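You operate a simulated robot arm through the tools that you are given. There is no shell and no other tool.

You are at the controls of a simulated robot arm. One attempt, no reset.

Task
Take the lid off the soap cup, pour in about 30 ml of soap, close it and press prime twice.
Fine: from the steel jug; pour before you prime, so that the hose fills; lid back on the cup, jug back in its place; dial and start key stay. Set down upright: steel jug.
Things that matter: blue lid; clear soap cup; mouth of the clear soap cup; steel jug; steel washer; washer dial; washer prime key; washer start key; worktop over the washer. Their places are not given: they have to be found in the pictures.

It is judged by the outcome, as a careful person would: the job done as asked, and still so three seconds after it is handed in. It fails if anything else is knocked over, pushed out of place, dropped, spilled or broken. A push-on lid holds only when it is set on centred and level and pressed home; a screw cap is set on level and turned clockwise until tight.

Robot
A 6-joint arm with a two-finger gripper, fixed in place. Base frame: the origin is at the foot of the arm, x ahead of it, y to its left, z up. Readings come in m, degrees, newtons and seconds.
Its first joint turns from -166.0 to 166.0 degrees. Payload 2.45 kg.
Tool frame: the origin (TCP) lies between the finger pads and is the grasp point; the fingertips stand 0.02 m ahead of it; z points along the fingers, y is the line along which they close. Largest opening 0.14 m; the body of the gripper starts 0.168 m behind the TCP.
Orientation is that of the tool frame in the base frame, as [roll, pitch, yaw] about the fixed x, y, z axes, in that order (R = Rz(yaw) Ry(pitch) Rx(roll)). With the fingers straight down and closing along the base's y, the tool's x points along the base's -x, its y along +y and its z along -z.

Tools
- The arm moves only by the tool move_arm. Its arguments are lists of equal length, an entry for each row: "fingers": the finger opening in m, from 0 to 0.14; "dp": the shift along the base's x, y, z in m, a list of three; "dr": the turn, a rotation vector about the base's x, y, z in degrees, a list of three. In form: {"fingers": [fingers, ...], "dp": [[dx, dy, dz], ...], "dr": [[wx, wy, wz], ...]}. A call has 1 to 20 rows; each row shifts and turns the commanded pose from where the row before left it. Each row takes 0.2 s and may step no farther than 0.05 m and 8.6 degrees from the row before; otherwise, or with a gripper value out of range, the whole call is refused. Where a pose cannot be reached the arm comes as near as it can. A force on the tool above 40 N (or 10 N above the force at the start of the call, whichever is more), or a blocked arm, ends the call early, and 0.2 s more pass. The fingers move at their own pace (about 0.045 m/s each) and stop on an object; they squeeze with about 40 N. The grip force told is the motor's: it shows also when the fingers shut on nothing. Time passes only in rows, and 0.2 s behind the last, so rows that do not move let the fingers close. The reply holds the time, the measured pose of the TCP, the force on the tool along the base axes, the opening and the grip force, in the units named above and with some noise, with the torque about the TCP (base axes, N m) and any sound that the robot's microphone picked up.
- Cameras (640 x 400 px; columns grow to the right, rows downward): "scene" is fixed at [0.0533, -0.6506, 1.6254]; the picture's right is [0.31, -0.95, 0.00], its down [-0.60, -0.20, -0.78] and it looks along [0.74, 0.24, -0.63] (base axes); focal length 328 px, centre (320, 200). "wrist" rides on the gripper at [0.078, 0.011, -0.209] in the tool frame; the picture's right is [-0.14, 0.99, 0.00], its down [-0.92, -0.13, -0.37] and it looks along [-0.37, -0.05, 0.93] (tool axes); focal length 280 px, centre (320, 200).
- snapshot(camera): a new picture of that camera. The clock stands still meanwhile.
- pixel_to_xyz(camera, pixels): for up to 12 pixels [column, row] of the newest picture of that camera ("zoom" is the newest enlarged one), the place [x, y, z] in the base frame of the surface seen there, good to about 0.002 m. The clock stands still meanwhile.
- close_up(camera, box): a new picture of the part [left, top, right, bottom] of that camera's present view, enlarged. The clock stands still meanwhile.
- hand_in(): hands the job in; it is judged then, once.

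Leave the gripper open and the arm clear of the work at the hand-in unless told otherwise.

The tools are called after "Request:" by a JSON object that holds its "method" and its "body". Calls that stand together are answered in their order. move_arm: Moves the arm, as the interface text tells. Its arguments: {"type":"object","properties":{"fingers":{"type":"array"},"dp":{"type":"array"},"dr":{"type":"array"}},"required":["fingers","dp","dr"]} The other tools are called the same way: snapshot (camera) takes a picture; pixel_to_xyz (camera, pixels) gives the place of the surface under pixels of a picture; close_up (camera, box) takes an enlarged picture of a part of a camera's view; hand_in () hands the job in.

At the start:

```text
t: 0.0
eef_pos: [0.6347, -0.515, 1.2502]
tcp_rot: [-180.0, 0.0, 180.0]
contact_force: [0.3, 0.0, -0.7]
torque: [-0.02, 0.0, 0.02]
gripper_width: 0.1399
finger_force: 0.2
```

scene: 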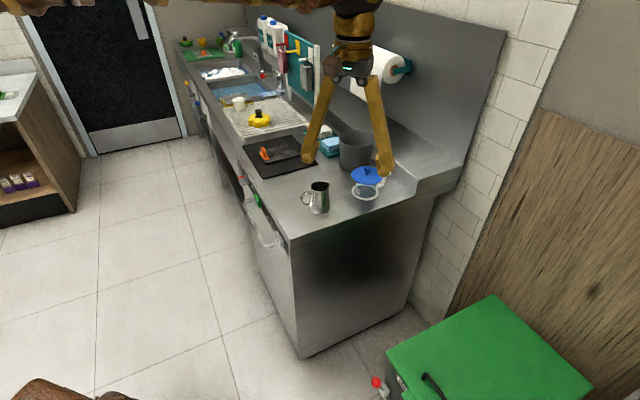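
wrist: 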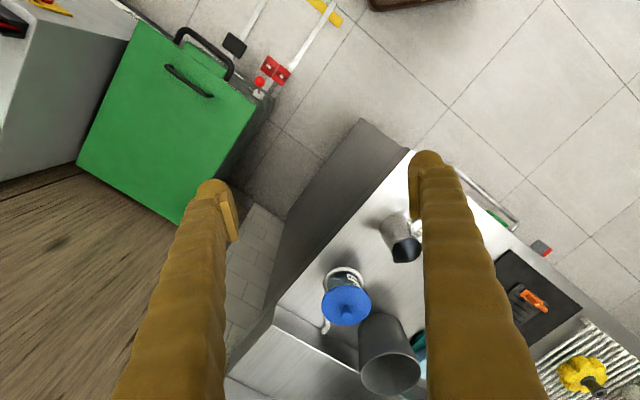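

I see the steel jug near scene (318,197), the blue-lidded cup near (366,182), and the counter over the washer. I'll take closer looks.

Request:
{"method": "close_up", "body": {"camera": "scene", "box": [280, 130, 440, 230]}}

Request:
{"method": "close_up", "body": {"camera": "wrist", "box": [280, 180, 480, 305]}}

Request:
{"method": "close_up", "body": {"camera": "scene", "box": [200, 160, 320, 260]}}

```text
4.00 times, centred on (360, 180) of scene
```

zoom: 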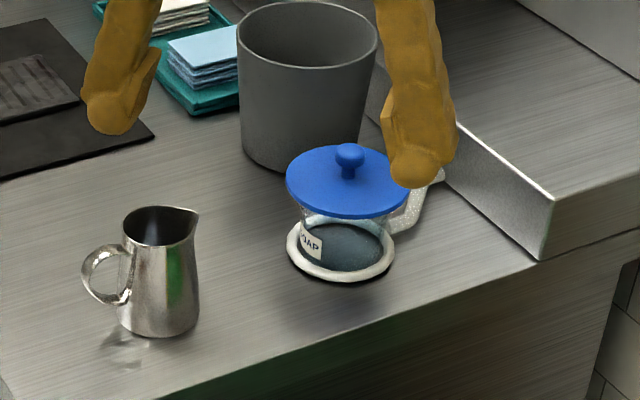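

```text
3.20 times, centred on (380, 242) of wrist
```

zoom: 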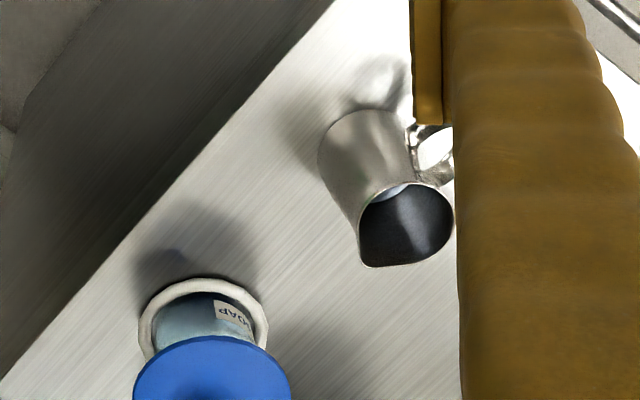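

```text
4.00 times, centred on (260, 210) of scene
```

zoom: 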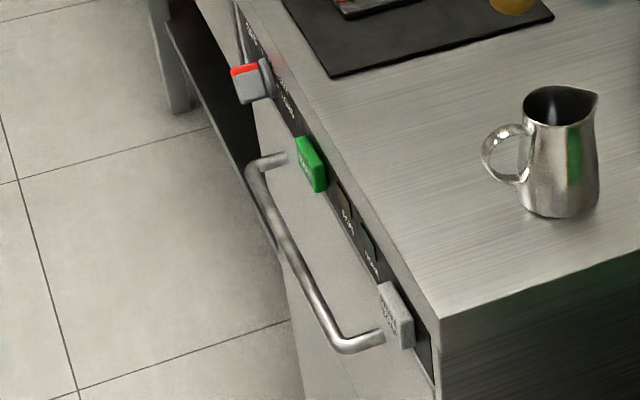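

The last zoom shows the front panel with a red/grey dial, a green key, and a grey key near the corner. I'll measure points on this zoom: panel items, the counter edge, and the jug.

Request:
{"method": "pixel_to_xyz", "body": {"camera": "zoom", "pixels": [[395, 315], [312, 165], [245, 82], [410, 340], [360, 240], [440, 320], [300, 100], [545, 100], [560, 214], [500, 160], [320, 270], [425, 350]]}}

Request:
{"method": "close_up", "body": {"camera": "scene", "box": [225, 150, 305, 250]}}

```text
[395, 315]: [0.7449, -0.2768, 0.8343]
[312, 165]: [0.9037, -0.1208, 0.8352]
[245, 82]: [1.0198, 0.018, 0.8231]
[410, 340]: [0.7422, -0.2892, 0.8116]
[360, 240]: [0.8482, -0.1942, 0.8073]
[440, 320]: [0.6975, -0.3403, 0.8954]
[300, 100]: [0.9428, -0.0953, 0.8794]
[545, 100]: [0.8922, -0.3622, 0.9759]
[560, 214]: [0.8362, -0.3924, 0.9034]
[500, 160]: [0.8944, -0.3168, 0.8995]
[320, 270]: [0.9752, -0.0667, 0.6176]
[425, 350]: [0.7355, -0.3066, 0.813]
```

```text
4.00 times, centred on (265, 200) of scene
```

zoom: 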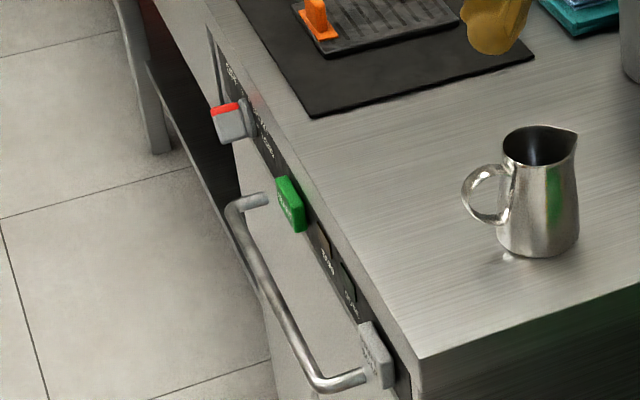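

The counter front runs along a 45° line and the panel faces (-x,+y). Next I'll zoom on the jug and the cup to measure them.

Request:
{"method": "close_up", "body": {"camera": "scene", "box": [290, 170, 354, 220]}}

```text
8.00 times, centred on (322, 195) of scene
```

zoom: 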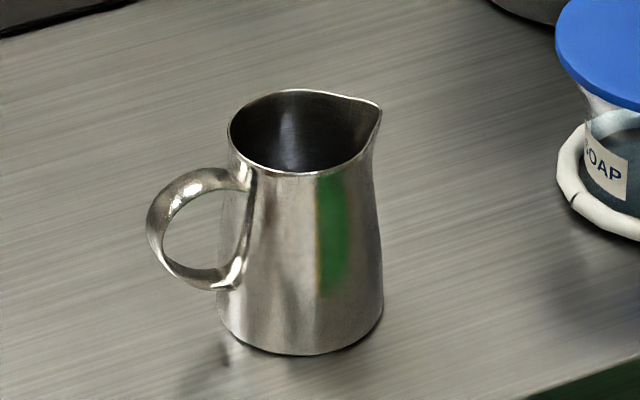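

Jug: handle on the left, spout on the right. I'll measure the rim, base and handle points.

Request:
{"method": "pixel_to_xyz", "body": {"camera": "zoom", "pixels": [[232, 140], [262, 171], [310, 175], [350, 158], [378, 110], [298, 93], [226, 322], [300, 352], [376, 312], [153, 230], [185, 185], [205, 276]]}}

Request:
{"method": "close_up", "body": {"camera": "scene", "box": [334, 155, 414, 205]}}

```text
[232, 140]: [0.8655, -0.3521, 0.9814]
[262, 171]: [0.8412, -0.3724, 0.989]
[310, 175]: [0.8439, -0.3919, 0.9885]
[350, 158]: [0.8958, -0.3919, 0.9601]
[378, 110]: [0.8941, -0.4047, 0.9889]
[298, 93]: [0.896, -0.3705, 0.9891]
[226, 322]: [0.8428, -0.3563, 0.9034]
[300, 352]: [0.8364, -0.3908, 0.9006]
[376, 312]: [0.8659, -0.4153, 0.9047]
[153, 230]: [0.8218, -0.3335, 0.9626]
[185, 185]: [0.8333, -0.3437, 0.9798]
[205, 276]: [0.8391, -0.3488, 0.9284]
```

```text
8.00 times, centred on (374, 180) of scene
```

zoom: 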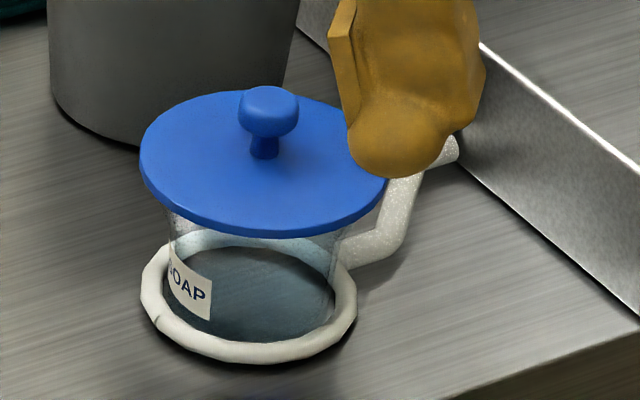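

Now I'll measure the lid, knob, cup, tray ring and spout.

Request:
{"method": "pixel_to_xyz", "body": {"camera": "zoom", "pixels": [[268, 95], [243, 120], [295, 120], [265, 150], [142, 170], [265, 222], [380, 190], [220, 98], [450, 150], [375, 250], [245, 350], [150, 285]]}}

Request:
{"method": "snapshot", "body": {"camera": "wrist"}}

```text
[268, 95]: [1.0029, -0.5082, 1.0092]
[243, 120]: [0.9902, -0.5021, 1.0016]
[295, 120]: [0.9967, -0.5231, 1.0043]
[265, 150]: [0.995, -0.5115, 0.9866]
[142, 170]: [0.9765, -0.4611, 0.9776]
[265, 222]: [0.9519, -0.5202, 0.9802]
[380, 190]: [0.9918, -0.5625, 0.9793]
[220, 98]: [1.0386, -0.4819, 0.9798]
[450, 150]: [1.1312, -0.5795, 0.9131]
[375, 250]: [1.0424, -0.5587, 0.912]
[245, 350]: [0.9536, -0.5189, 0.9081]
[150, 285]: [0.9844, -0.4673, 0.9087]
```

```text
taken
```

wrist: 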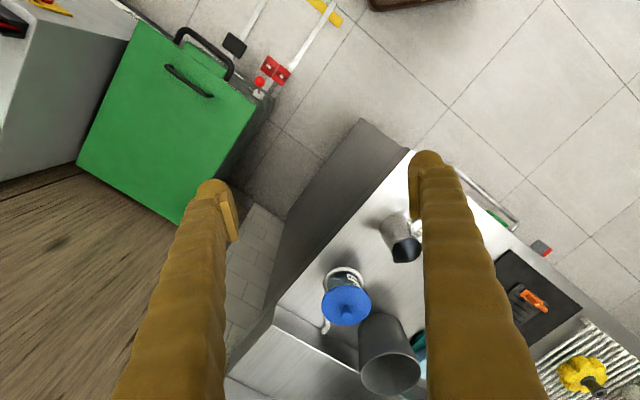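

The lid centre is about (0.998, -0.512), its top at z≈0.98, knob up to ≈1.01. Now I'll zoom on the front panel from the scene camera to try and read the key labels.

Request:
{"method": "close_up", "body": {"camera": "scene", "box": [260, 205, 292, 250]}}

Request:
{"method": "close_up", "body": {"camera": "scene", "box": [245, 170, 285, 220]}}

Request:
{"method": "close_up", "body": {"camera": "wrist", "box": [320, 200, 440, 275]}}

```text
8.89 times, centred on (276, 228) of scene
```

zoom: 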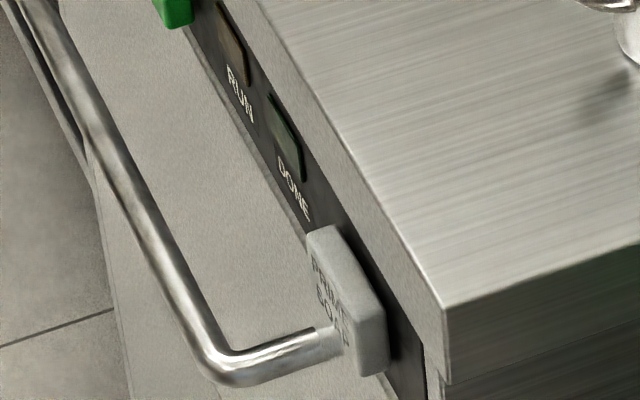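

```text
8.00 times, centred on (265, 195) of scene
```

zoom: 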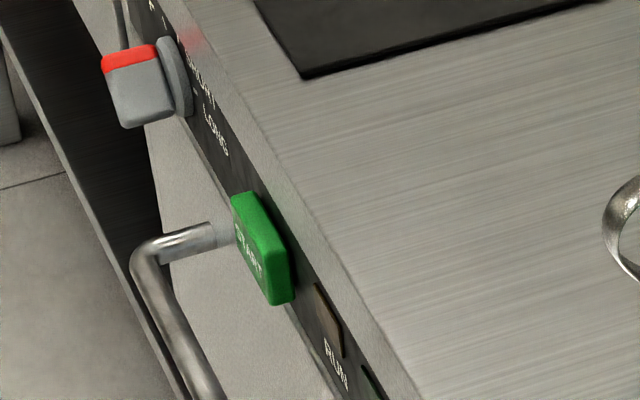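

```text
5.33 times, centred on (380, 238) of wrist
```

zoom: 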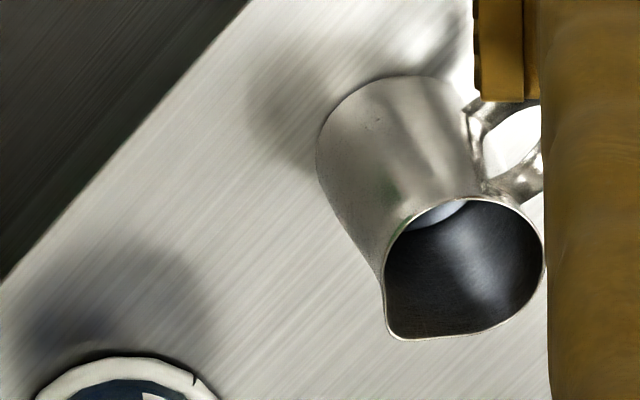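

The grey key reads "PRIME SOAP", the green reads "START". I'll retake the prime key zoom and measure it.

Request:
{"method": "close_up", "body": {"camera": "scene", "box": [260, 205, 292, 250]}}

Request:
{"method": "pixel_to_xyz", "body": {"camera": "zoom", "pixels": [[310, 235], [335, 345], [360, 370], [322, 285], [345, 235], [380, 315], [380, 370], [240, 370], [215, 340], [300, 345], [405, 370], [440, 310]]}}

```text
8.89 times, centred on (276, 228) of scene
```

zoom: 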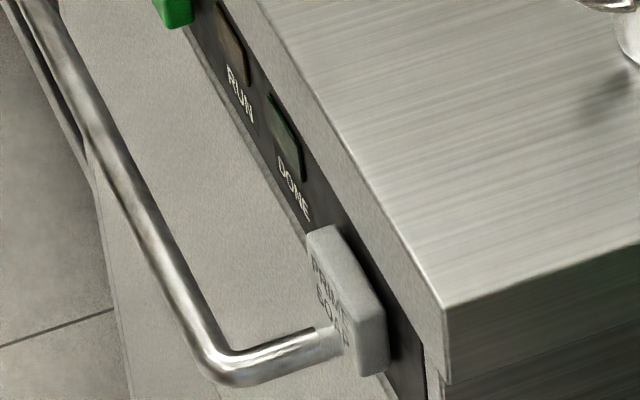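

```text
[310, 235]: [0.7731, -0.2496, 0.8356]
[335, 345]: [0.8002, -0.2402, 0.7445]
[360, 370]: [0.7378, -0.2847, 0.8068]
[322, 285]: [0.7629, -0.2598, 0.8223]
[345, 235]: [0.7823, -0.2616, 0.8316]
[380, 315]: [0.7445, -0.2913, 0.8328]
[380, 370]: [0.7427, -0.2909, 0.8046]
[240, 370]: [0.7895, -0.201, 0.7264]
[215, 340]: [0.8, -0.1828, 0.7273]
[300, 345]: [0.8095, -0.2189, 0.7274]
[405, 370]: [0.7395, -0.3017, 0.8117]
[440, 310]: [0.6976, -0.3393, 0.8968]
```

The prime key centre is about (0.755, -0.267, 0.82), its face on the plane x−y≈1.0227. Now I'll measure the surroundings (bucket, black mat, back step, sponge tray) so that I know the free room.

Request:
{"method": "close_up", "body": {"camera": "scene", "box": [240, 100, 480, 250]}}

Request:
{"method": "pixel_to_xyz", "body": {"camera": "zoom", "pixels": [[262, 95], [302, 84], [345, 100], [300, 185], [60, 205], [205, 175], [415, 175], [465, 245], [395, 190], [200, 300], [240, 140], [150, 260]]}}

```text
2.67 times, centred on (360, 175) of scene
```

zoom: 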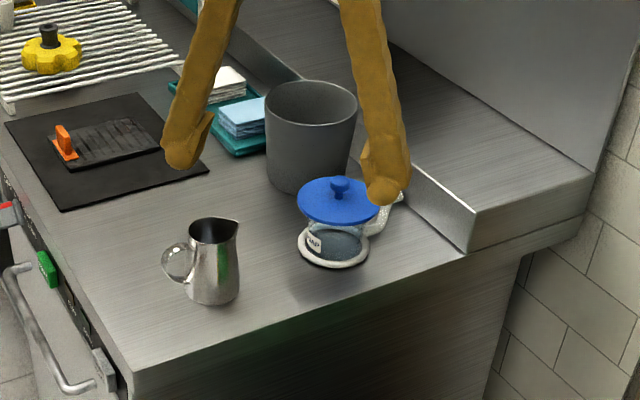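

```text
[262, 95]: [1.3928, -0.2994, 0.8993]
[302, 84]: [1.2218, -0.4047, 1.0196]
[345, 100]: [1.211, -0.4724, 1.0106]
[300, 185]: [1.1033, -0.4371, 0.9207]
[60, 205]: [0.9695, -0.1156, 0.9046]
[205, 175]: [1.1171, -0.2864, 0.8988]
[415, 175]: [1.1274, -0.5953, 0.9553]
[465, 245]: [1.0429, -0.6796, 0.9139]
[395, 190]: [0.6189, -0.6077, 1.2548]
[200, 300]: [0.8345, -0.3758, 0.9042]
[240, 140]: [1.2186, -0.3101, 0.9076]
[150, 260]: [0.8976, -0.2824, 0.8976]
```

There is free counter between the jug and the black mat, so I'll set the lid down at about (0.93, -0.22). The cup is too far for a straight-down tool, so first I'll turn the tool by -30° and tilt it 45° outward, staying in place high above everything.

Request:
{"method": "move_arm", "body": {"fingers": [0.14, 0.14, 0.14, 0.14, 0.14, 0.12, 0.1, 0.08, 0.08, 0.08], "dp": [[0, 0, 0], [0, 0, 0], [0, 0, 0], [0, 0, 0], [0, 0, 0], [0, 0, 0], [0, 0, 0], [0, 0, 0], [0, 0, 0], [0, 0, 0]], "dr": [[0, 0, -7.5], [0, 0, -7.5], [0, 0, -7.5], [0, 0, -7.5], [-3.75, -6.495, 0], [-3.75, -6.495, 0], [-3.75, -6.495, 0], [-3.75, -6.495, 0], [-3.75, -6.495, 0], [-3.75, -6.495, 0]]}}

```text
t: 2.2
eef_pos: [0.635, -0.5154, 1.2501]
tcp_rot: [179.9, 45.1, 150.0]
contact_force: [0.1, -0.1, -0.3]
torque: [-0.01, -0.02, 0.02]
gripper_width: 0.0801
finger_force: 0.1
```

The tool is tilted 45° with its azimuth at -30°. Next I move to a point about 12 cm short of the lid knob along the tool axis, to check reach and look.

Request:
{"method": "move_arm", "body": {"fingers": [0.08, 0.08, 0.08, 0.08, 0.08, 0.08, 0.08, 0.08, 0.08], "dp": [[0.03625, 0.0056, -0.0204], [0.03625, 0.0056, -0.0204], [0.03625, 0.0056, -0.0204], [0.03625, 0.0056, -0.0204], [0.03625, 0.0056, -0.0204], [0.03625, 0.0056, -0.0204], [0.03625, 0.0056, -0.0204], [0.03625, 0.0056, -0.0204], [0, 0, 0]], "dr": [[0, 0, 0], [0, 0, 0], [0, 0, 0], [0, 0, 0], [0, 0, 0], [0, 0, 0], [0, 0, 0], [0, 0, 0], [0, 0, 0]]}}

Request:
{"method": "snapshot", "body": {"camera": "wrist"}}

Request:
{"method": "snapshot", "body": {"camera": "scene"}}

```text
t: 4.2
eef_pos: [0.9245, -0.4704, 1.0877]
tcp_rot: [-180.0, 45.0, 150.1]
contact_force: [0.3, 0.3, 0.3]
torque: [-0.01, -0.01, -0.01]
gripper_width: 0.08
finger_force: 0.0
```

```text
taken
```

wrist: 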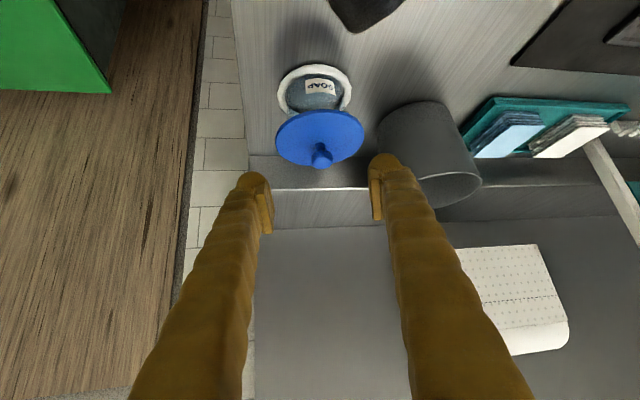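

```text
taken
```

scene: 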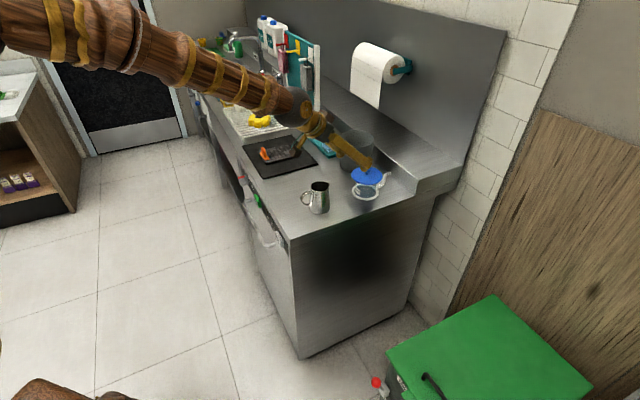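

The arm reaches this pose. I can see the lid at wrist (320,140) with its knob at (321,157). Zoom in to measure the knob and lid exactly.

Request:
{"method": "close_up", "body": {"camera": "wrist", "box": [256, 60, 384, 180]}}

Request:
{"method": "pixel_to_xyz", "body": {"camera": "zoom", "pixels": [[322, 500], [275, 455], [375, 455], [320, 455], [100, 370], [540, 340], [325, 260], [320, 545], [200, 490], [430, 490], [120, 300], [520, 280]]}}

```text
3.33 times, centred on (320, 120) of wrist
```

zoom: 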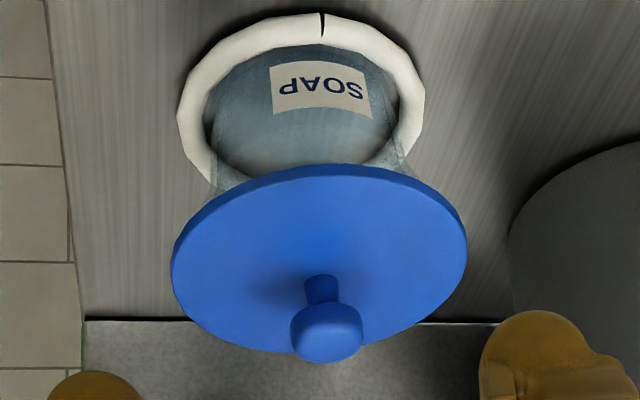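

```text
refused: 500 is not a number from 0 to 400
```

The zoom is 640×400: the knob is at (327,332), stem at (322,290), lid edge at (172,260)...(465,250). I'll measure those.

Request:
{"method": "pixel_to_xyz", "body": {"camera": "zoom", "pixels": [[327, 335], [295, 325], [360, 325], [327, 310], [327, 355], [322, 288], [178, 260], [462, 240], [320, 172], [250, 345], [420, 320], [320, 250]]}}

```text
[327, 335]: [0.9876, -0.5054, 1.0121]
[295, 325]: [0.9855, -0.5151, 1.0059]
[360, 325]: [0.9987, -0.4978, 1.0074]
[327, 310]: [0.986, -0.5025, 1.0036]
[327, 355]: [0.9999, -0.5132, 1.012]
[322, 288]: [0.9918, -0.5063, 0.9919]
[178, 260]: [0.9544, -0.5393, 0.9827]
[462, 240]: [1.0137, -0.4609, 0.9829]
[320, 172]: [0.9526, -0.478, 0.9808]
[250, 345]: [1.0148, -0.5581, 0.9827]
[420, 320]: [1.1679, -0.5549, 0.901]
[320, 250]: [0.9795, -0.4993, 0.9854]
```

Knob is ≈22 mm wide, centred near (0.997,-0.510), top z≈1.012; lid top z≈0.983. I'll approach along the tool axis, with the opening at 0.06, to TCP (0.997,-0.510,1.015), keeping the fingertips above the lid.

Request:
{"method": "move_arm", "body": {"fingers": [0.06, 0.06, 0.06, 0.06, 0.06, 0.06, 0.06, 0.06, 0.06], "dp": [[0.0091, -0.00495, -0.0091], [0.0091, -0.00495, -0.0091], [0.0091, -0.00495, -0.0091], [0.0091, -0.00495, -0.0091], [0.0091, -0.00495, -0.0091], [0.0091, -0.00495, -0.0091], [0.0091, -0.00495, -0.0091], [0.0091, -0.00495, -0.0091], [0, 0, 0]], "dr": [[0, 0, 0], [0, 0, 0], [0, 0, 0], [0, 0, 0], [0, 0, 0], [0, 0, 0], [0, 0, 0], [0, 0, 0], [0, 0, 0]]}}

Request:
{"method": "close_up", "body": {"camera": "wrist", "box": [220, 80, 420, 205]}}

Request:
{"method": "close_up", "body": {"camera": "scene", "box": [324, 140, 420, 200]}}

```text
t: 6.2
eef_pos: [0.9967, -0.5103, 1.0139]
tcp_rot: [-180.0, 45.0, 150.0]
contact_force: [-1.0, -0.4, -0.6]
torque: [0.03, 0.04, -0.02]
gripper_width: 0.0599
finger_force: 0.1
```

```text
3.20 times, centred on (320, 142) of wrist
```

zoom: 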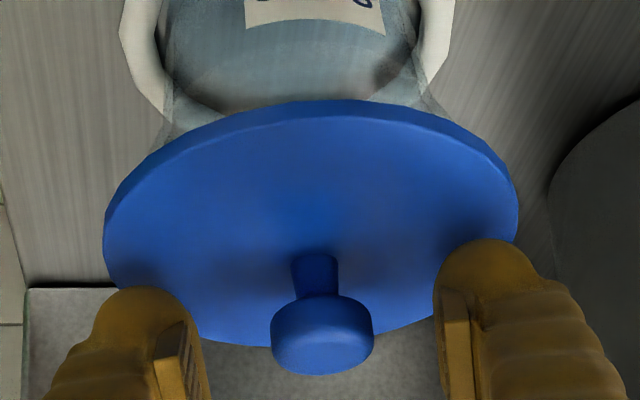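

```text
6.67 times, centred on (372, 170) of scene
```

zoom: 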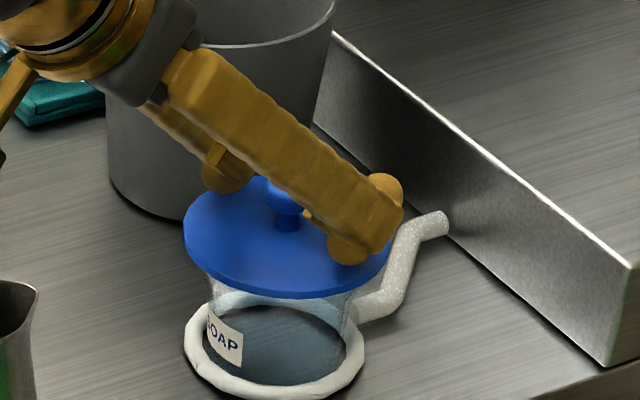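

The knob sits centred between the fingers (zoom 205…440, knob at 322). Now I close on it without moving.

Request:
{"method": "move_arm", "body": {"fingers": [0.0, 0.0, 0.0, 0.0, 0.0], "dp": [[0, 0, 0], [0, 0, 0], [0, 0, 0], [0, 0, 0], [0, 0, 0]], "dr": [[0, 0, 0], [0, 0, 0], [0, 0, 0], [0, 0, 0], [0, 0, 0]]}}

Request:
{"method": "close_up", "body": {"camera": "wrist", "box": [220, 80, 420, 205]}}

```text
t: 7.4
eef_pos: [0.9975, -0.5099, 1.0128]
tcp_rot: [-180.0, 44.9, 150.1]
contact_force: [0.1, 0.3, 0.3]
torque: [0.03, -0.01, -0.04]
gripper_width: 0.0228
finger_force: 40.0
```

```text
3.20 times, centred on (320, 142) of wrist
```

zoom: 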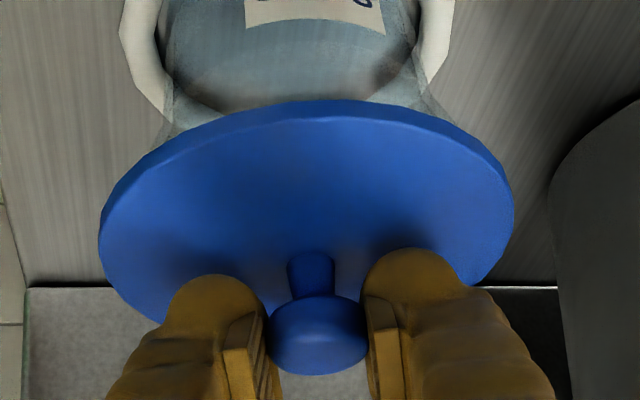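

The knob is held (opening 0.0228, 40 N). Now lift slowly, 2 mm a row, watching the force.

Request:
{"method": "move_arm", "body": {"fingers": [0.0, 0.0, 0.0, 0.0, 0.0], "dp": [[0, 0, 0.002], [0, 0, 0.002], [0, 0, 0.002], [0, 0, 0.002], [0, 0, 0.002]], "dr": [[0, 0, 0], [0, 0, 0], [0, 0, 0], [0, 0, 0], [0, 0, 0]]}}

Request:
{"method": "close_up", "body": {"camera": "scene", "box": [324, 140, 420, 200]}}

```text
t: 8.6
eef_pos: [0.9969, -0.5109, 1.0231]
tcp_rot: [180.0, 45.0, 150.0]
contact_force: [-0.2, -0.3, 0.2]
torque: [0.02, 0.0, 0.03]
gripper_width: 0.0227
finger_force: 39.5
```

```text
6.67 times, centred on (372, 170) of scene
```

zoom: 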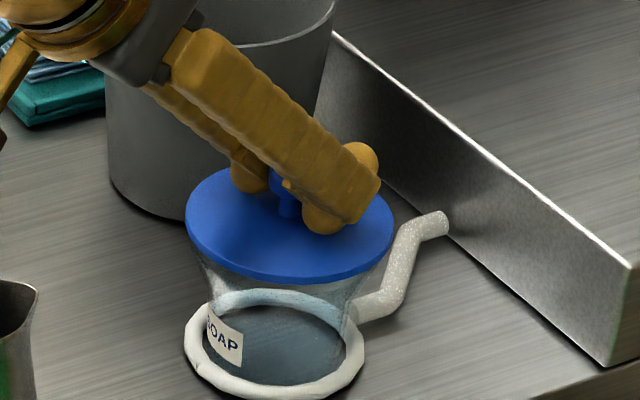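

The lid came off freely and the cup stayed put. Raise it 10 cm more and look at its underside.

Request:
{"method": "move_arm", "body": {"fingers": [0.0, 0.0, 0.0, 0.0, 0.0, 0.0], "dp": [[0, 0, 0.015], [0, 0, 0.02], [0, 0, 0.025], [0, 0, 0.025], [0, 0, 0.02], [0, 0, 0]], "dr": [[0, 0, 0], [0, 0, 0], [0, 0, 0], [0, 0, 0], [0, 0, 0], [0, 0, 0]]}}

Request:
{"method": "close_up", "body": {"camera": "scene", "box": [320, 110, 432, 200]}}

Request:
{"method": "snapshot", "body": {"camera": "wrist"}}

```text
t: 10.0
eef_pos: [0.997, -0.5109, 1.1292]
tcp_rot: [-180.0, 45.0, 150.0]
contact_force: [-0.2, -0.7, -0.5]
torque: [0.02, -0.02, 0.02]
gripper_width: 0.0225
finger_force: 39.8
```

```text
4.44 times, centred on (376, 155) of scene
```

zoom: 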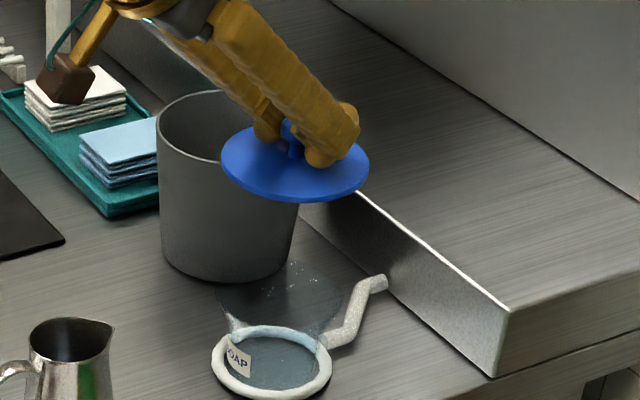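

```text
taken
```

wrist: 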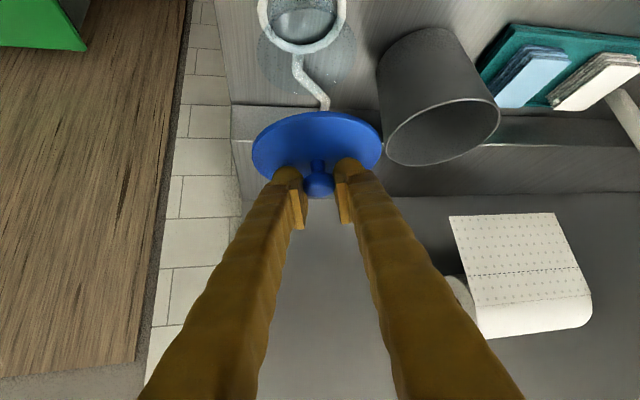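

The lid hangs level. The clear cup flares to a wide mouth. I'll zoom in on the open cup from the scene camera and measure its rim.

Request:
{"method": "close_up", "body": {"camera": "scene", "box": [346, 160, 410, 200]}}

Request:
{"method": "close_up", "body": {"camera": "wrist", "box": [240, 0, 370, 120]}}

```text
10.00 times, centred on (378, 180) of scene
```

zoom: 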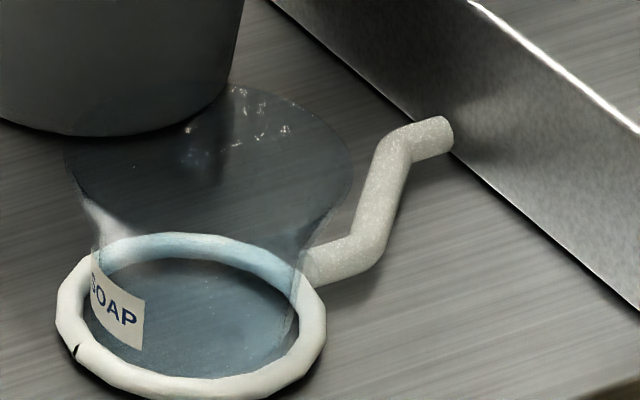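

```text
3.33 times, centred on (305, 60) of wrist
```

zoom: 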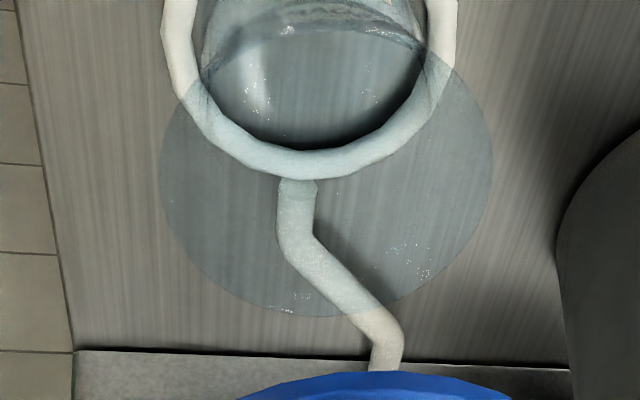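

Measure rim points of the open mouth in a fresh scene zoom.

Request:
{"method": "close_up", "body": {"camera": "scene", "box": [346, 160, 410, 200]}}

Request:
{"method": "pixel_to_xyz", "body": {"camera": "zoom", "pixels": [[66, 165], [350, 165], [235, 86], [208, 160], [200, 237], [120, 220], [300, 245], [190, 300], [115, 310], [432, 135], [190, 385], [340, 260]]}}

```text
10.00 times, centred on (378, 180) of scene
```

zoom: 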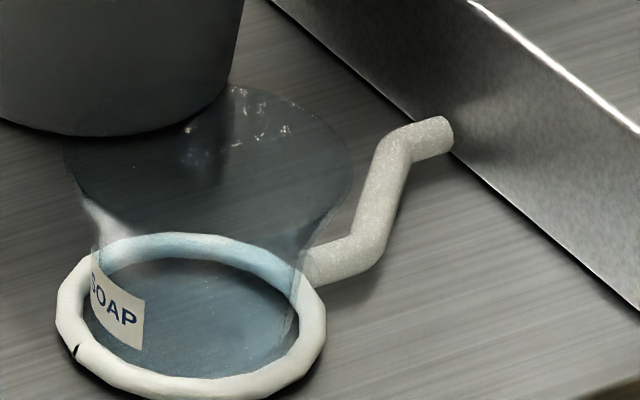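

```text
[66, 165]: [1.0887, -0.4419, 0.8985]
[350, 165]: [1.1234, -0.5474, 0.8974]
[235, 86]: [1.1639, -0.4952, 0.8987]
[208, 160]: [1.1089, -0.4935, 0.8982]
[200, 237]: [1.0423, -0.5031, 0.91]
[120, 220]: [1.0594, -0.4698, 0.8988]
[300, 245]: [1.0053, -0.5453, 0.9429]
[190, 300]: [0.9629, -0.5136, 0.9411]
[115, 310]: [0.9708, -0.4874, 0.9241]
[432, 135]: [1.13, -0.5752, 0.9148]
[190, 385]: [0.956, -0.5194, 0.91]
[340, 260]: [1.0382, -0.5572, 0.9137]
```

The mouth centre is ≈(0.995,-0.511), radius ≈0.049, rim z≈0.975. Now carry the lid sideways to above (0.9285,-0.2215).

Request:
{"method": "move_arm", "body": {"fingers": [0.0, 0.0, 0.0, 0.0, 0.0, 0.0, 0.0, 0.0, 0.0, 0.0, 0.0], "dp": [[-0.004, 0.018, 0], [-0.0086, 0.036, 0], [-0.0086, 0.036, 0], [-0.0086, 0.036, 0], [-0.0086, 0.036, 0], [-0.0086, 0.036, 0], [-0.0086, 0.036, 0], [-0.0086, 0.036, 0], [-0.0048, 0.018, 0], [0, 0, 0], [0, 0, 0]], "dr": [[0, 0, 0], [0, 0, 0], [0, 0, 0], [0, 0, 0], [0, 0, 0], [0, 0, 0], [0, 0, 0], [0, 0, 0], [0, 0, 0], [0, 0, 0], [0, 0, 0]]}}

Request:
{"method": "close_up", "body": {"camera": "scene", "box": [220, 90, 380, 215]}}

Request:
{"method": "snapshot", "body": {"camera": "wrist"}}

```text
t: 12.4
eef_pos: [0.9271, -0.2217, 1.1302]
tcp_rot: [-179.9, 45.0, 150.1]
contact_force: [0.2, -0.9, -0.5]
torque: [-0.01, -0.02, 0.01]
gripper_width: 0.0226
finger_force: 39.5
```

```text
3.20 times, centred on (300, 152) of scene
```

zoom: 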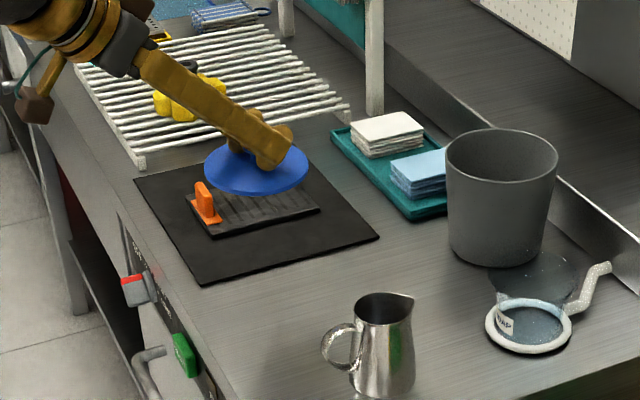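

```text
taken
```

wrist: 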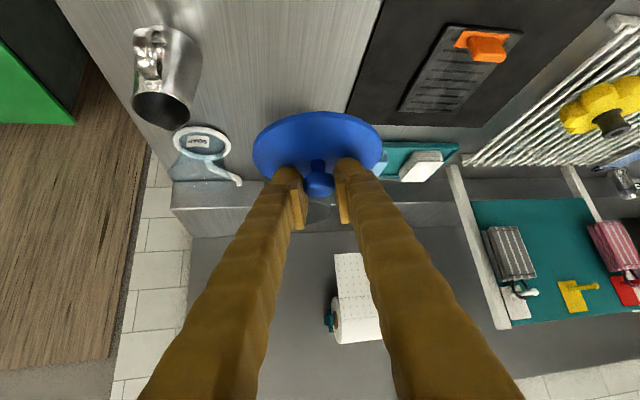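

Clear space below the lid, with the mat edge a few cm away. Lower to about 2 cm above the counter.

Request:
{"method": "move_arm", "body": {"fingers": [0.0, 0.0, 0.0, 0.0, 0.0, 0.0, 0.0, 0.0], "dp": [[0, 0, -0.02], [0, 0, -0.03], [0, 0, -0.035], [0, 0, -0.035], [0, 0, -0.03], [0, 0, -0.015], [0, 0, 0], [0, 0, 0]], "dr": [[0, 0, 0], [0, 0, 0], [0, 0, 0], [0, 0, 0], [0, 0, 0], [0, 0, 0], [0, 0, 0], [0, 0, 0]]}}

Request:
{"method": "close_up", "body": {"camera": "scene", "box": [240, 130, 336, 205]}}

```text
t: 14.2
eef_pos: [0.9259, -0.2215, 0.9637]
tcp_rot: [180.0, 44.9, 150.0]
contact_force: [0.4, 0.6, -0.1]
torque: [0.0, -0.04, -0.01]
gripper_width: 0.0228
finger_force: 39.9
```

```text
5.33 times, centred on (288, 168) of scene
```

zoom: 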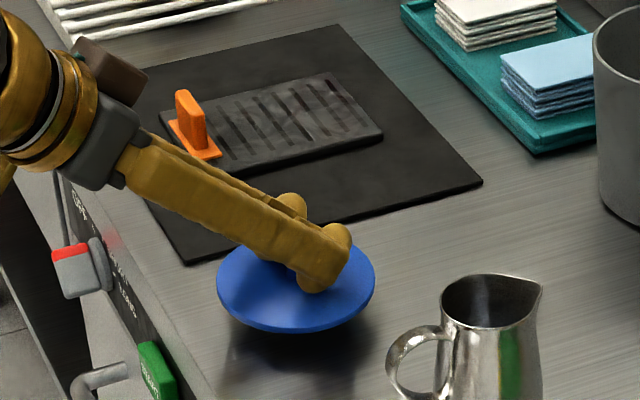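

A little plug shows under the disc. Continue in 2–3 mm steps while watching the force.

Request:
{"method": "move_arm", "body": {"fingers": [0.0, 0.0, 0.0, 0.0, 0.0], "dp": [[0, 0, -0.003], [0, 0, -0.003], [0, 0, -0.003], [0, 0, -0.003], [0, 0, 0]], "dr": [[0, 0, 0], [0, 0, 0], [0, 0, 0], [0, 0, 0], [0, 0, 0]]}}

Request:
{"method": "close_up", "body": {"camera": "scene", "box": [240, 130, 336, 205]}}

```text
t: 15.4
eef_pos: [0.9268, -0.2228, 0.952]
tcp_rot: [180.0, 45.0, 150.0]
contact_force: [0.0, -0.6, -0.5]
torque: [-0.02, 0.01, 0.01]
gripper_width: 0.0224
finger_force: 40.2
```

```text
5.33 times, centred on (288, 168) of scene
```

zoom: 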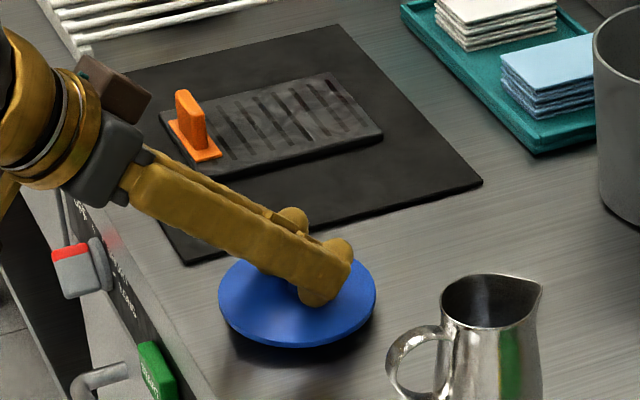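

No contact yet (z 0.952). Two more small steps, then check again.

Request:
{"method": "move_arm", "body": {"fingers": [0.0, 0.0, 0.0], "dp": [[0, 0, -0.002], [0, 0, -0.002], [0, 0, -0.001]], "dr": [[0, 0, 0], [0, 0, 0], [0, 0, 0]]}}

```text
t: 16.2
eef_pos: [0.9275, -0.2229, 0.9477]
tcp_rot: [-179.9, 45.1, 149.9]
contact_force: [1.3, -1.1, 8.2]
torque: [-0.26, 0.13, 0.04]
gripper_width: 0.0225
finger_force: 39.9
```

Contact: 8 N at z≈0.9475. I'll ease up 1 mm and read again.

Request:
{"method": "move_arm", "body": {"fingers": [0.0, 0.0], "dp": [[0, 0, 0.0008], [0, 0, 0]], "dr": [[0, 0, 0], [0, 0, 0]]}}

Request:
{"method": "close_up", "body": {"camera": "scene", "box": [240, 130, 336, 205]}}

```text
t: 16.8
eef_pos: [0.9272, -0.223, 0.9465]
tcp_rot: [179.9, 45.0, 150.1]
contact_force: [0.5, 1.2, 5.8]
torque: [-0.12, 0.11, -0.02]
gripper_width: 0.0229
finger_force: 39.7
```

```text
5.33 times, centred on (288, 168) of scene
```

zoom: 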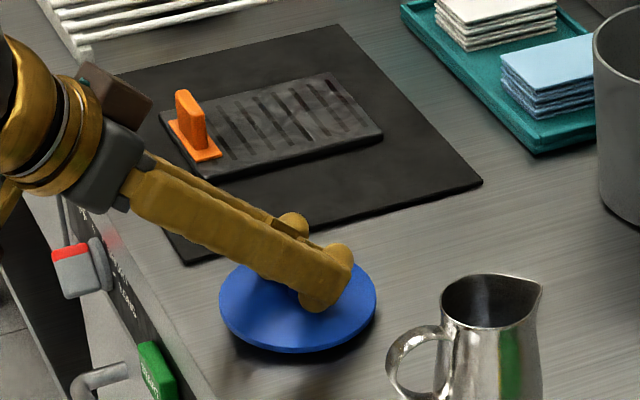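

Ease up one more millimetre, then open the fingers to release the lid.

Request:
{"method": "move_arm", "body": {"fingers": [0.0, 0.0, 0.03, 0.05, 0.06, 0.06, 0.06], "dp": [[0, 0, 0.001], [0, 0, 0], [0, 0, 0], [0, 0, 0], [0, 0, 0], [0, 0, 0], [0, 0, 0]], "dr": [[0, 0, 0], [0, 0, 0], [0, 0, 0], [0, 0, 0], [0, 0, 0], [0, 0, 0], [0, 0, 0]]}}

Request:
{"method": "close_up", "body": {"camera": "wrist", "box": [220, 80, 420, 205]}}

Request:
{"method": "close_up", "body": {"camera": "scene", "box": [240, 130, 336, 205]}}

```text
t: 18.4
eef_pos: [0.9277, -0.2215, 0.9484]
tcp_rot: [180.0, 45.0, 150.0]
contact_force: [-0.7, -0.2, 0.3]
torque: [0.01, 0.01, 0.0]
gripper_width: 0.0598
finger_force: 0.0
```

```text
3.20 times, centred on (320, 142) of wrist
```

zoom: 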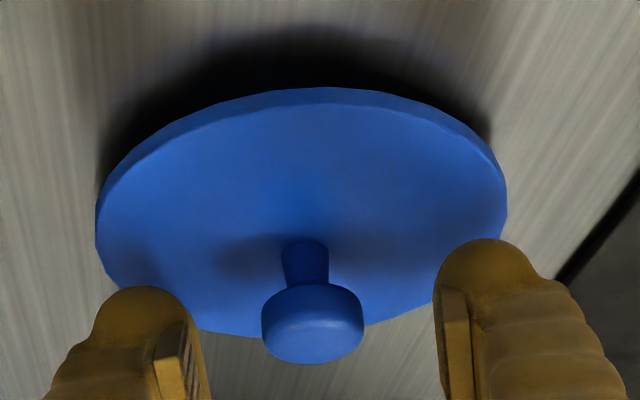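

```text
5.33 times, centred on (288, 168) of scene
```

zoom: 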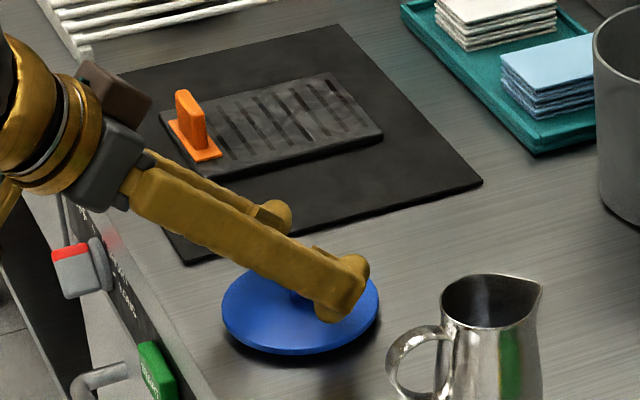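

The lid sits flat on the counter. Back off along the tool axis and up.

Request:
{"method": "move_arm", "body": {"fingers": [0.07, 0.08, 0.1, 0.1, 0.1, 0.1, 0.1, 0.1, 0.1], "dp": [[-0.0092, 0.0053, 0.0106], [-0.0153, 0.0088, 0.0177], [-0.0184, 0.0106, 0.0212], [-0.0184, 0.0106, 0.0212], [-0.0184, 0.0106, 0.0212], [-0.01, -0.01, 0.04], [-0.01, -0.02, 0.04], [0, -0.02, 0.03], [0, 0, 0]], "dr": [[0, 0, 0], [0, 0, 0], [0, 0, 0], [0, 0, 0], [0, 0, 0], [0, 0, 0], [0, 0, 0], [0, 0, 0], [0, 0, 0]]}}

Request:
{"method": "snapshot", "body": {"camera": "wrist"}}

Request:
{"method": "close_up", "body": {"camera": "scene", "box": [240, 120, 400, 220]}}

```text
t: 20.4
eef_pos: [0.8286, -0.2283, 1.1529]
tcp_rot: [180.0, 45.0, 149.9]
contact_force: [1.0, -0.6, 0.3]
torque: [0.01, 0.02, -0.03]
gripper_width: 0.0998
finger_force: 0.1
```

```text
taken
```

wrist: 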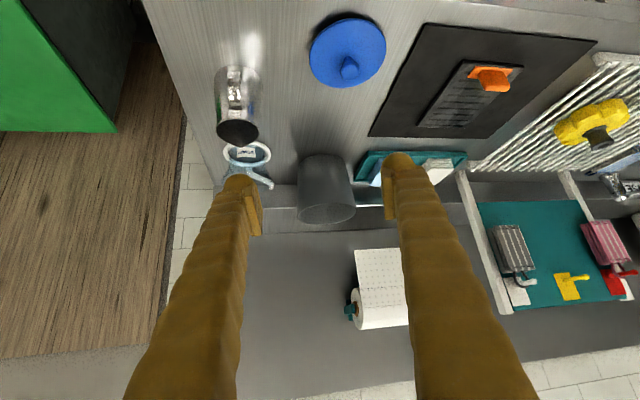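

```text
4.00 times, centred on (320, 170) of scene
```

zoom: 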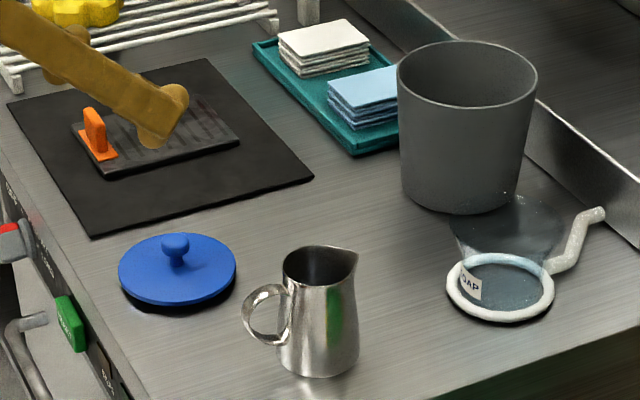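

The lid lies flat and upright near (0.93,-0.22); cup and jug untouched. Now I turn the tool to azimuth -45° and straight down, above and behind the jug, to look into it with the wrist camera.

Request:
{"method": "move_arm", "body": {"fingers": [0.1, 0.1, 0.1, 0.1, 0.1, 0.1, 0.1, 0.1, 0.1, 0.1, 0.1, 0.1], "dp": [[0, -0.01, 0.01], [0, -0.02, 0.01], [0.0, -0.02, 0], [0.0, -0.02, 0], [0.001, -0.02, 0], [0.001, -0.012, 0], [0.001, -0.012, 0], [0.0025, 0, -0.01], [0, 0, -0.02], [0, 0, -0.02], [0, 0, -0.02], [0, 0, 0]], "dr": [[0, 0, -7.5], [0, 0, -7.5], [5.303, 5.303, 0], [5.303, 5.303, 0], [5.303, 5.303, 0], [5.303, 5.303, 0], [5.303, 5.303, 0], [5.303, 5.303, 0], [0, 0, 0], [0, 0, 0], [0, 0, 0], [0, 0, 0]]}}

Request:
{"method": "snapshot", "body": {"camera": "wrist"}}

```text
t: 23.0
eef_pos: [0.8355, -0.3403, 1.1006]
tcp_rot: [179.9, 0.1, 135.0]
contact_force: [0.4, 0.6, -0.2]
torque: [0.02, 0.0, -0.01]
gripper_width: 0.1002
finger_force: 0.1
```

```text
taken
```

wrist: 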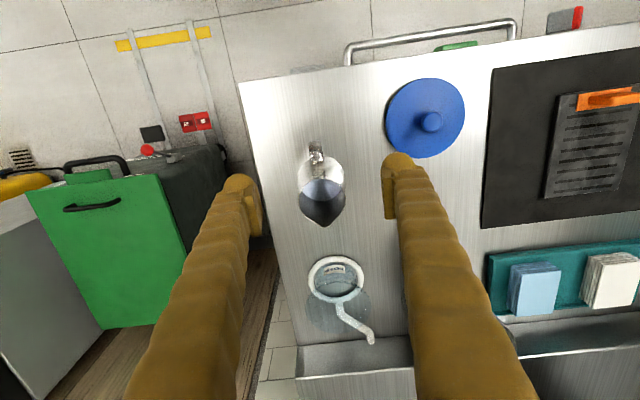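

Now zoom into the jug and the cup.

Request:
{"method": "close_up", "body": {"camera": "wrist", "box": [285, 130, 361, 240]}}

Request:
{"method": "close_up", "body": {"camera": "wrist", "box": [280, 245, 380, 345]}}

```text
3.64 times, centred on (323, 185) of wrist
```

zoom: 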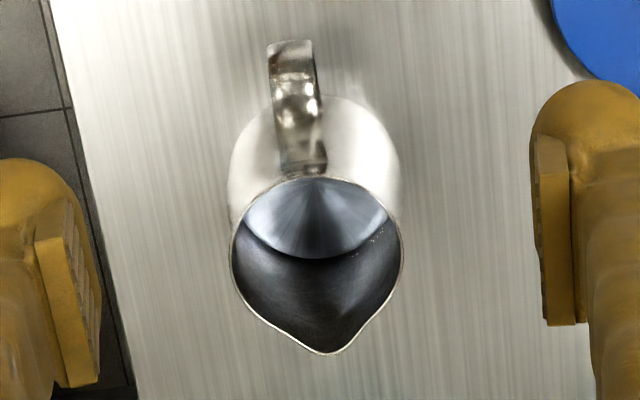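

```text
4.00 times, centred on (330, 295) of wrist
```

zoom: 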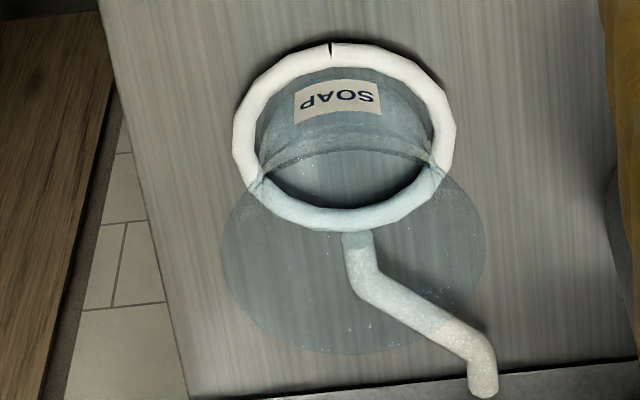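

In the jug I see a lighter liquid surface at zoom (312,225), dark wall below. Measure the surface level, rim, spout, and handle.

Request:
{"method": "close_up", "body": {"camera": "wrist", "box": [285, 130, 361, 240]}}

Request:
{"method": "pixel_to_xyz", "body": {"camera": "zoom", "pixels": [[312, 210], [312, 230], [290, 240], [345, 240], [312, 252], [312, 300], [235, 250], [399, 250], [322, 350], [318, 180], [293, 60], [300, 120]]}}

```text
3.64 times, centred on (323, 185) of wrist
```

zoom: 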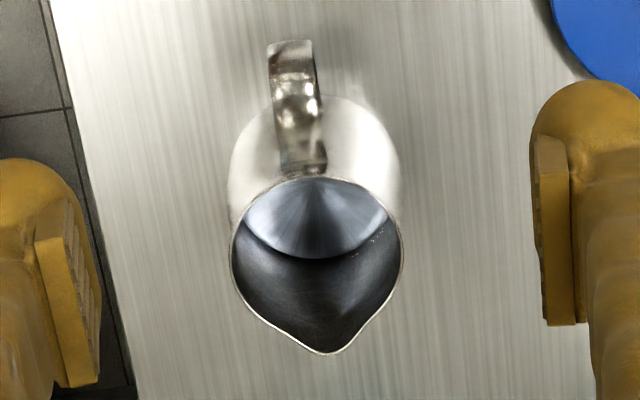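

```text
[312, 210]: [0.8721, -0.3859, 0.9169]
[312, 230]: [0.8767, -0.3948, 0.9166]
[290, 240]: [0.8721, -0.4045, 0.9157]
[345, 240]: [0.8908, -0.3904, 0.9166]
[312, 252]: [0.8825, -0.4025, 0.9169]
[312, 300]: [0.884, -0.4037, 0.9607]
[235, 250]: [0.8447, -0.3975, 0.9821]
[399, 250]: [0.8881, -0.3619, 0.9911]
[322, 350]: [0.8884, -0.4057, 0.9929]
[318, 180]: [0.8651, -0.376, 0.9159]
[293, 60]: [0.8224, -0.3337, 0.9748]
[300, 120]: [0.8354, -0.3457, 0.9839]
```

The surface inside the jug lies at z≈0.9165, i.e. about 1.5 cm deep (roughly 50–60 ml), so a steep tilt will be needed. Before grasping, I'll test empty whether the arm reaches over the cup with the tool pointing down (spout-side TCP near (0.95,-0.455), z 1.10).

Request:
{"method": "move_arm", "body": {"fingers": [0.1, 0.1, 0.1, 0.1, 0.1, 0.1], "dp": [[0.02, -0.02, 0], [0.025, -0.025, 0], [0.025, -0.025, 0], [0.025, -0.025, 0], [0.02, -0.02, 0], [0, 0, 0]], "dr": [[0, 0, 0], [0, 0, 0], [0, 0, 0], [0, 0, 0], [0, 0, 0], [0, 0, 0]]}}

Request:
{"method": "close_up", "body": {"camera": "wrist", "box": [240, 130, 400, 255]}}

```text
t: 24.4
eef_pos: [0.9475, -0.4574, 1.1033]
tcp_rot: [-180.0, 0.1, 135.0]
contact_force: [-0.2, 0.5, -0.3]
torque: [-0.02, 0.03, 0.02]
gripper_width: 0.1001
finger_force: 0.1
```

```text
3.20 times, centred on (320, 192) of wrist
```

zoom: 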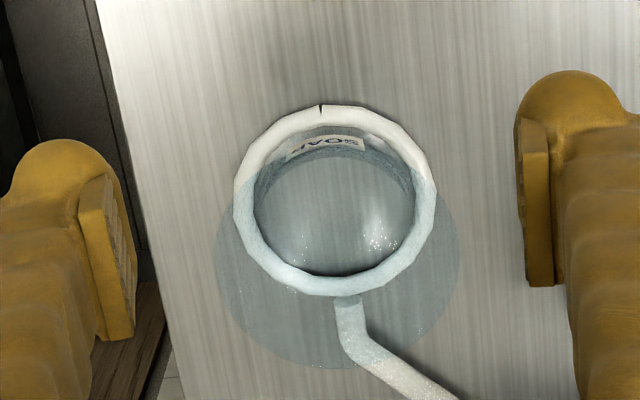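

Reached. Now lower to z≈1.04 to see whether it still reaches there (fingertips stay above the cup rim).

Request:
{"method": "move_arm", "body": {"fingers": [0.1, 0.1, 0.1, 0.1], "dp": [[0, 0, -0.02], [0, 0, -0.02], [0, 0, -0.02], [0, 0, 0]], "dr": [[0, 0, 0], [0, 0, 0], [0, 0, 0], [0, 0, 0]]}}

Request:
{"method": "close_up", "body": {"camera": "wrist", "box": [240, 130, 400, 255]}}

```text
t: 25.4
eef_pos: [0.9494, -0.4559, 1.0424]
tcp_rot: [-179.9, 0.0, 135.0]
contact_force: [0.8, 0.4, -0.3]
torque: [0.01, -0.01, 0.02]
gripper_width: 0.1
finger_force: 0.1
```

```text
3.20 times, centred on (320, 192) of wrist
```

zoom: 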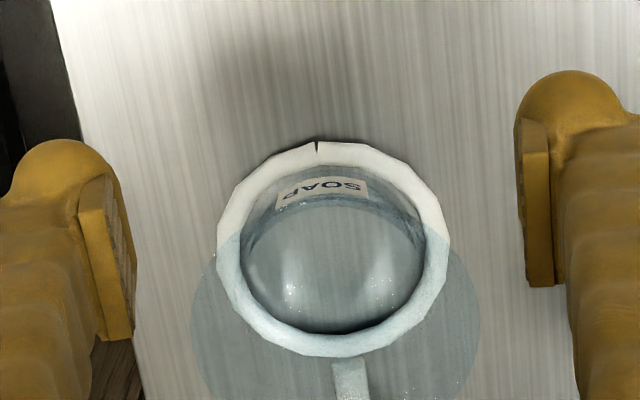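

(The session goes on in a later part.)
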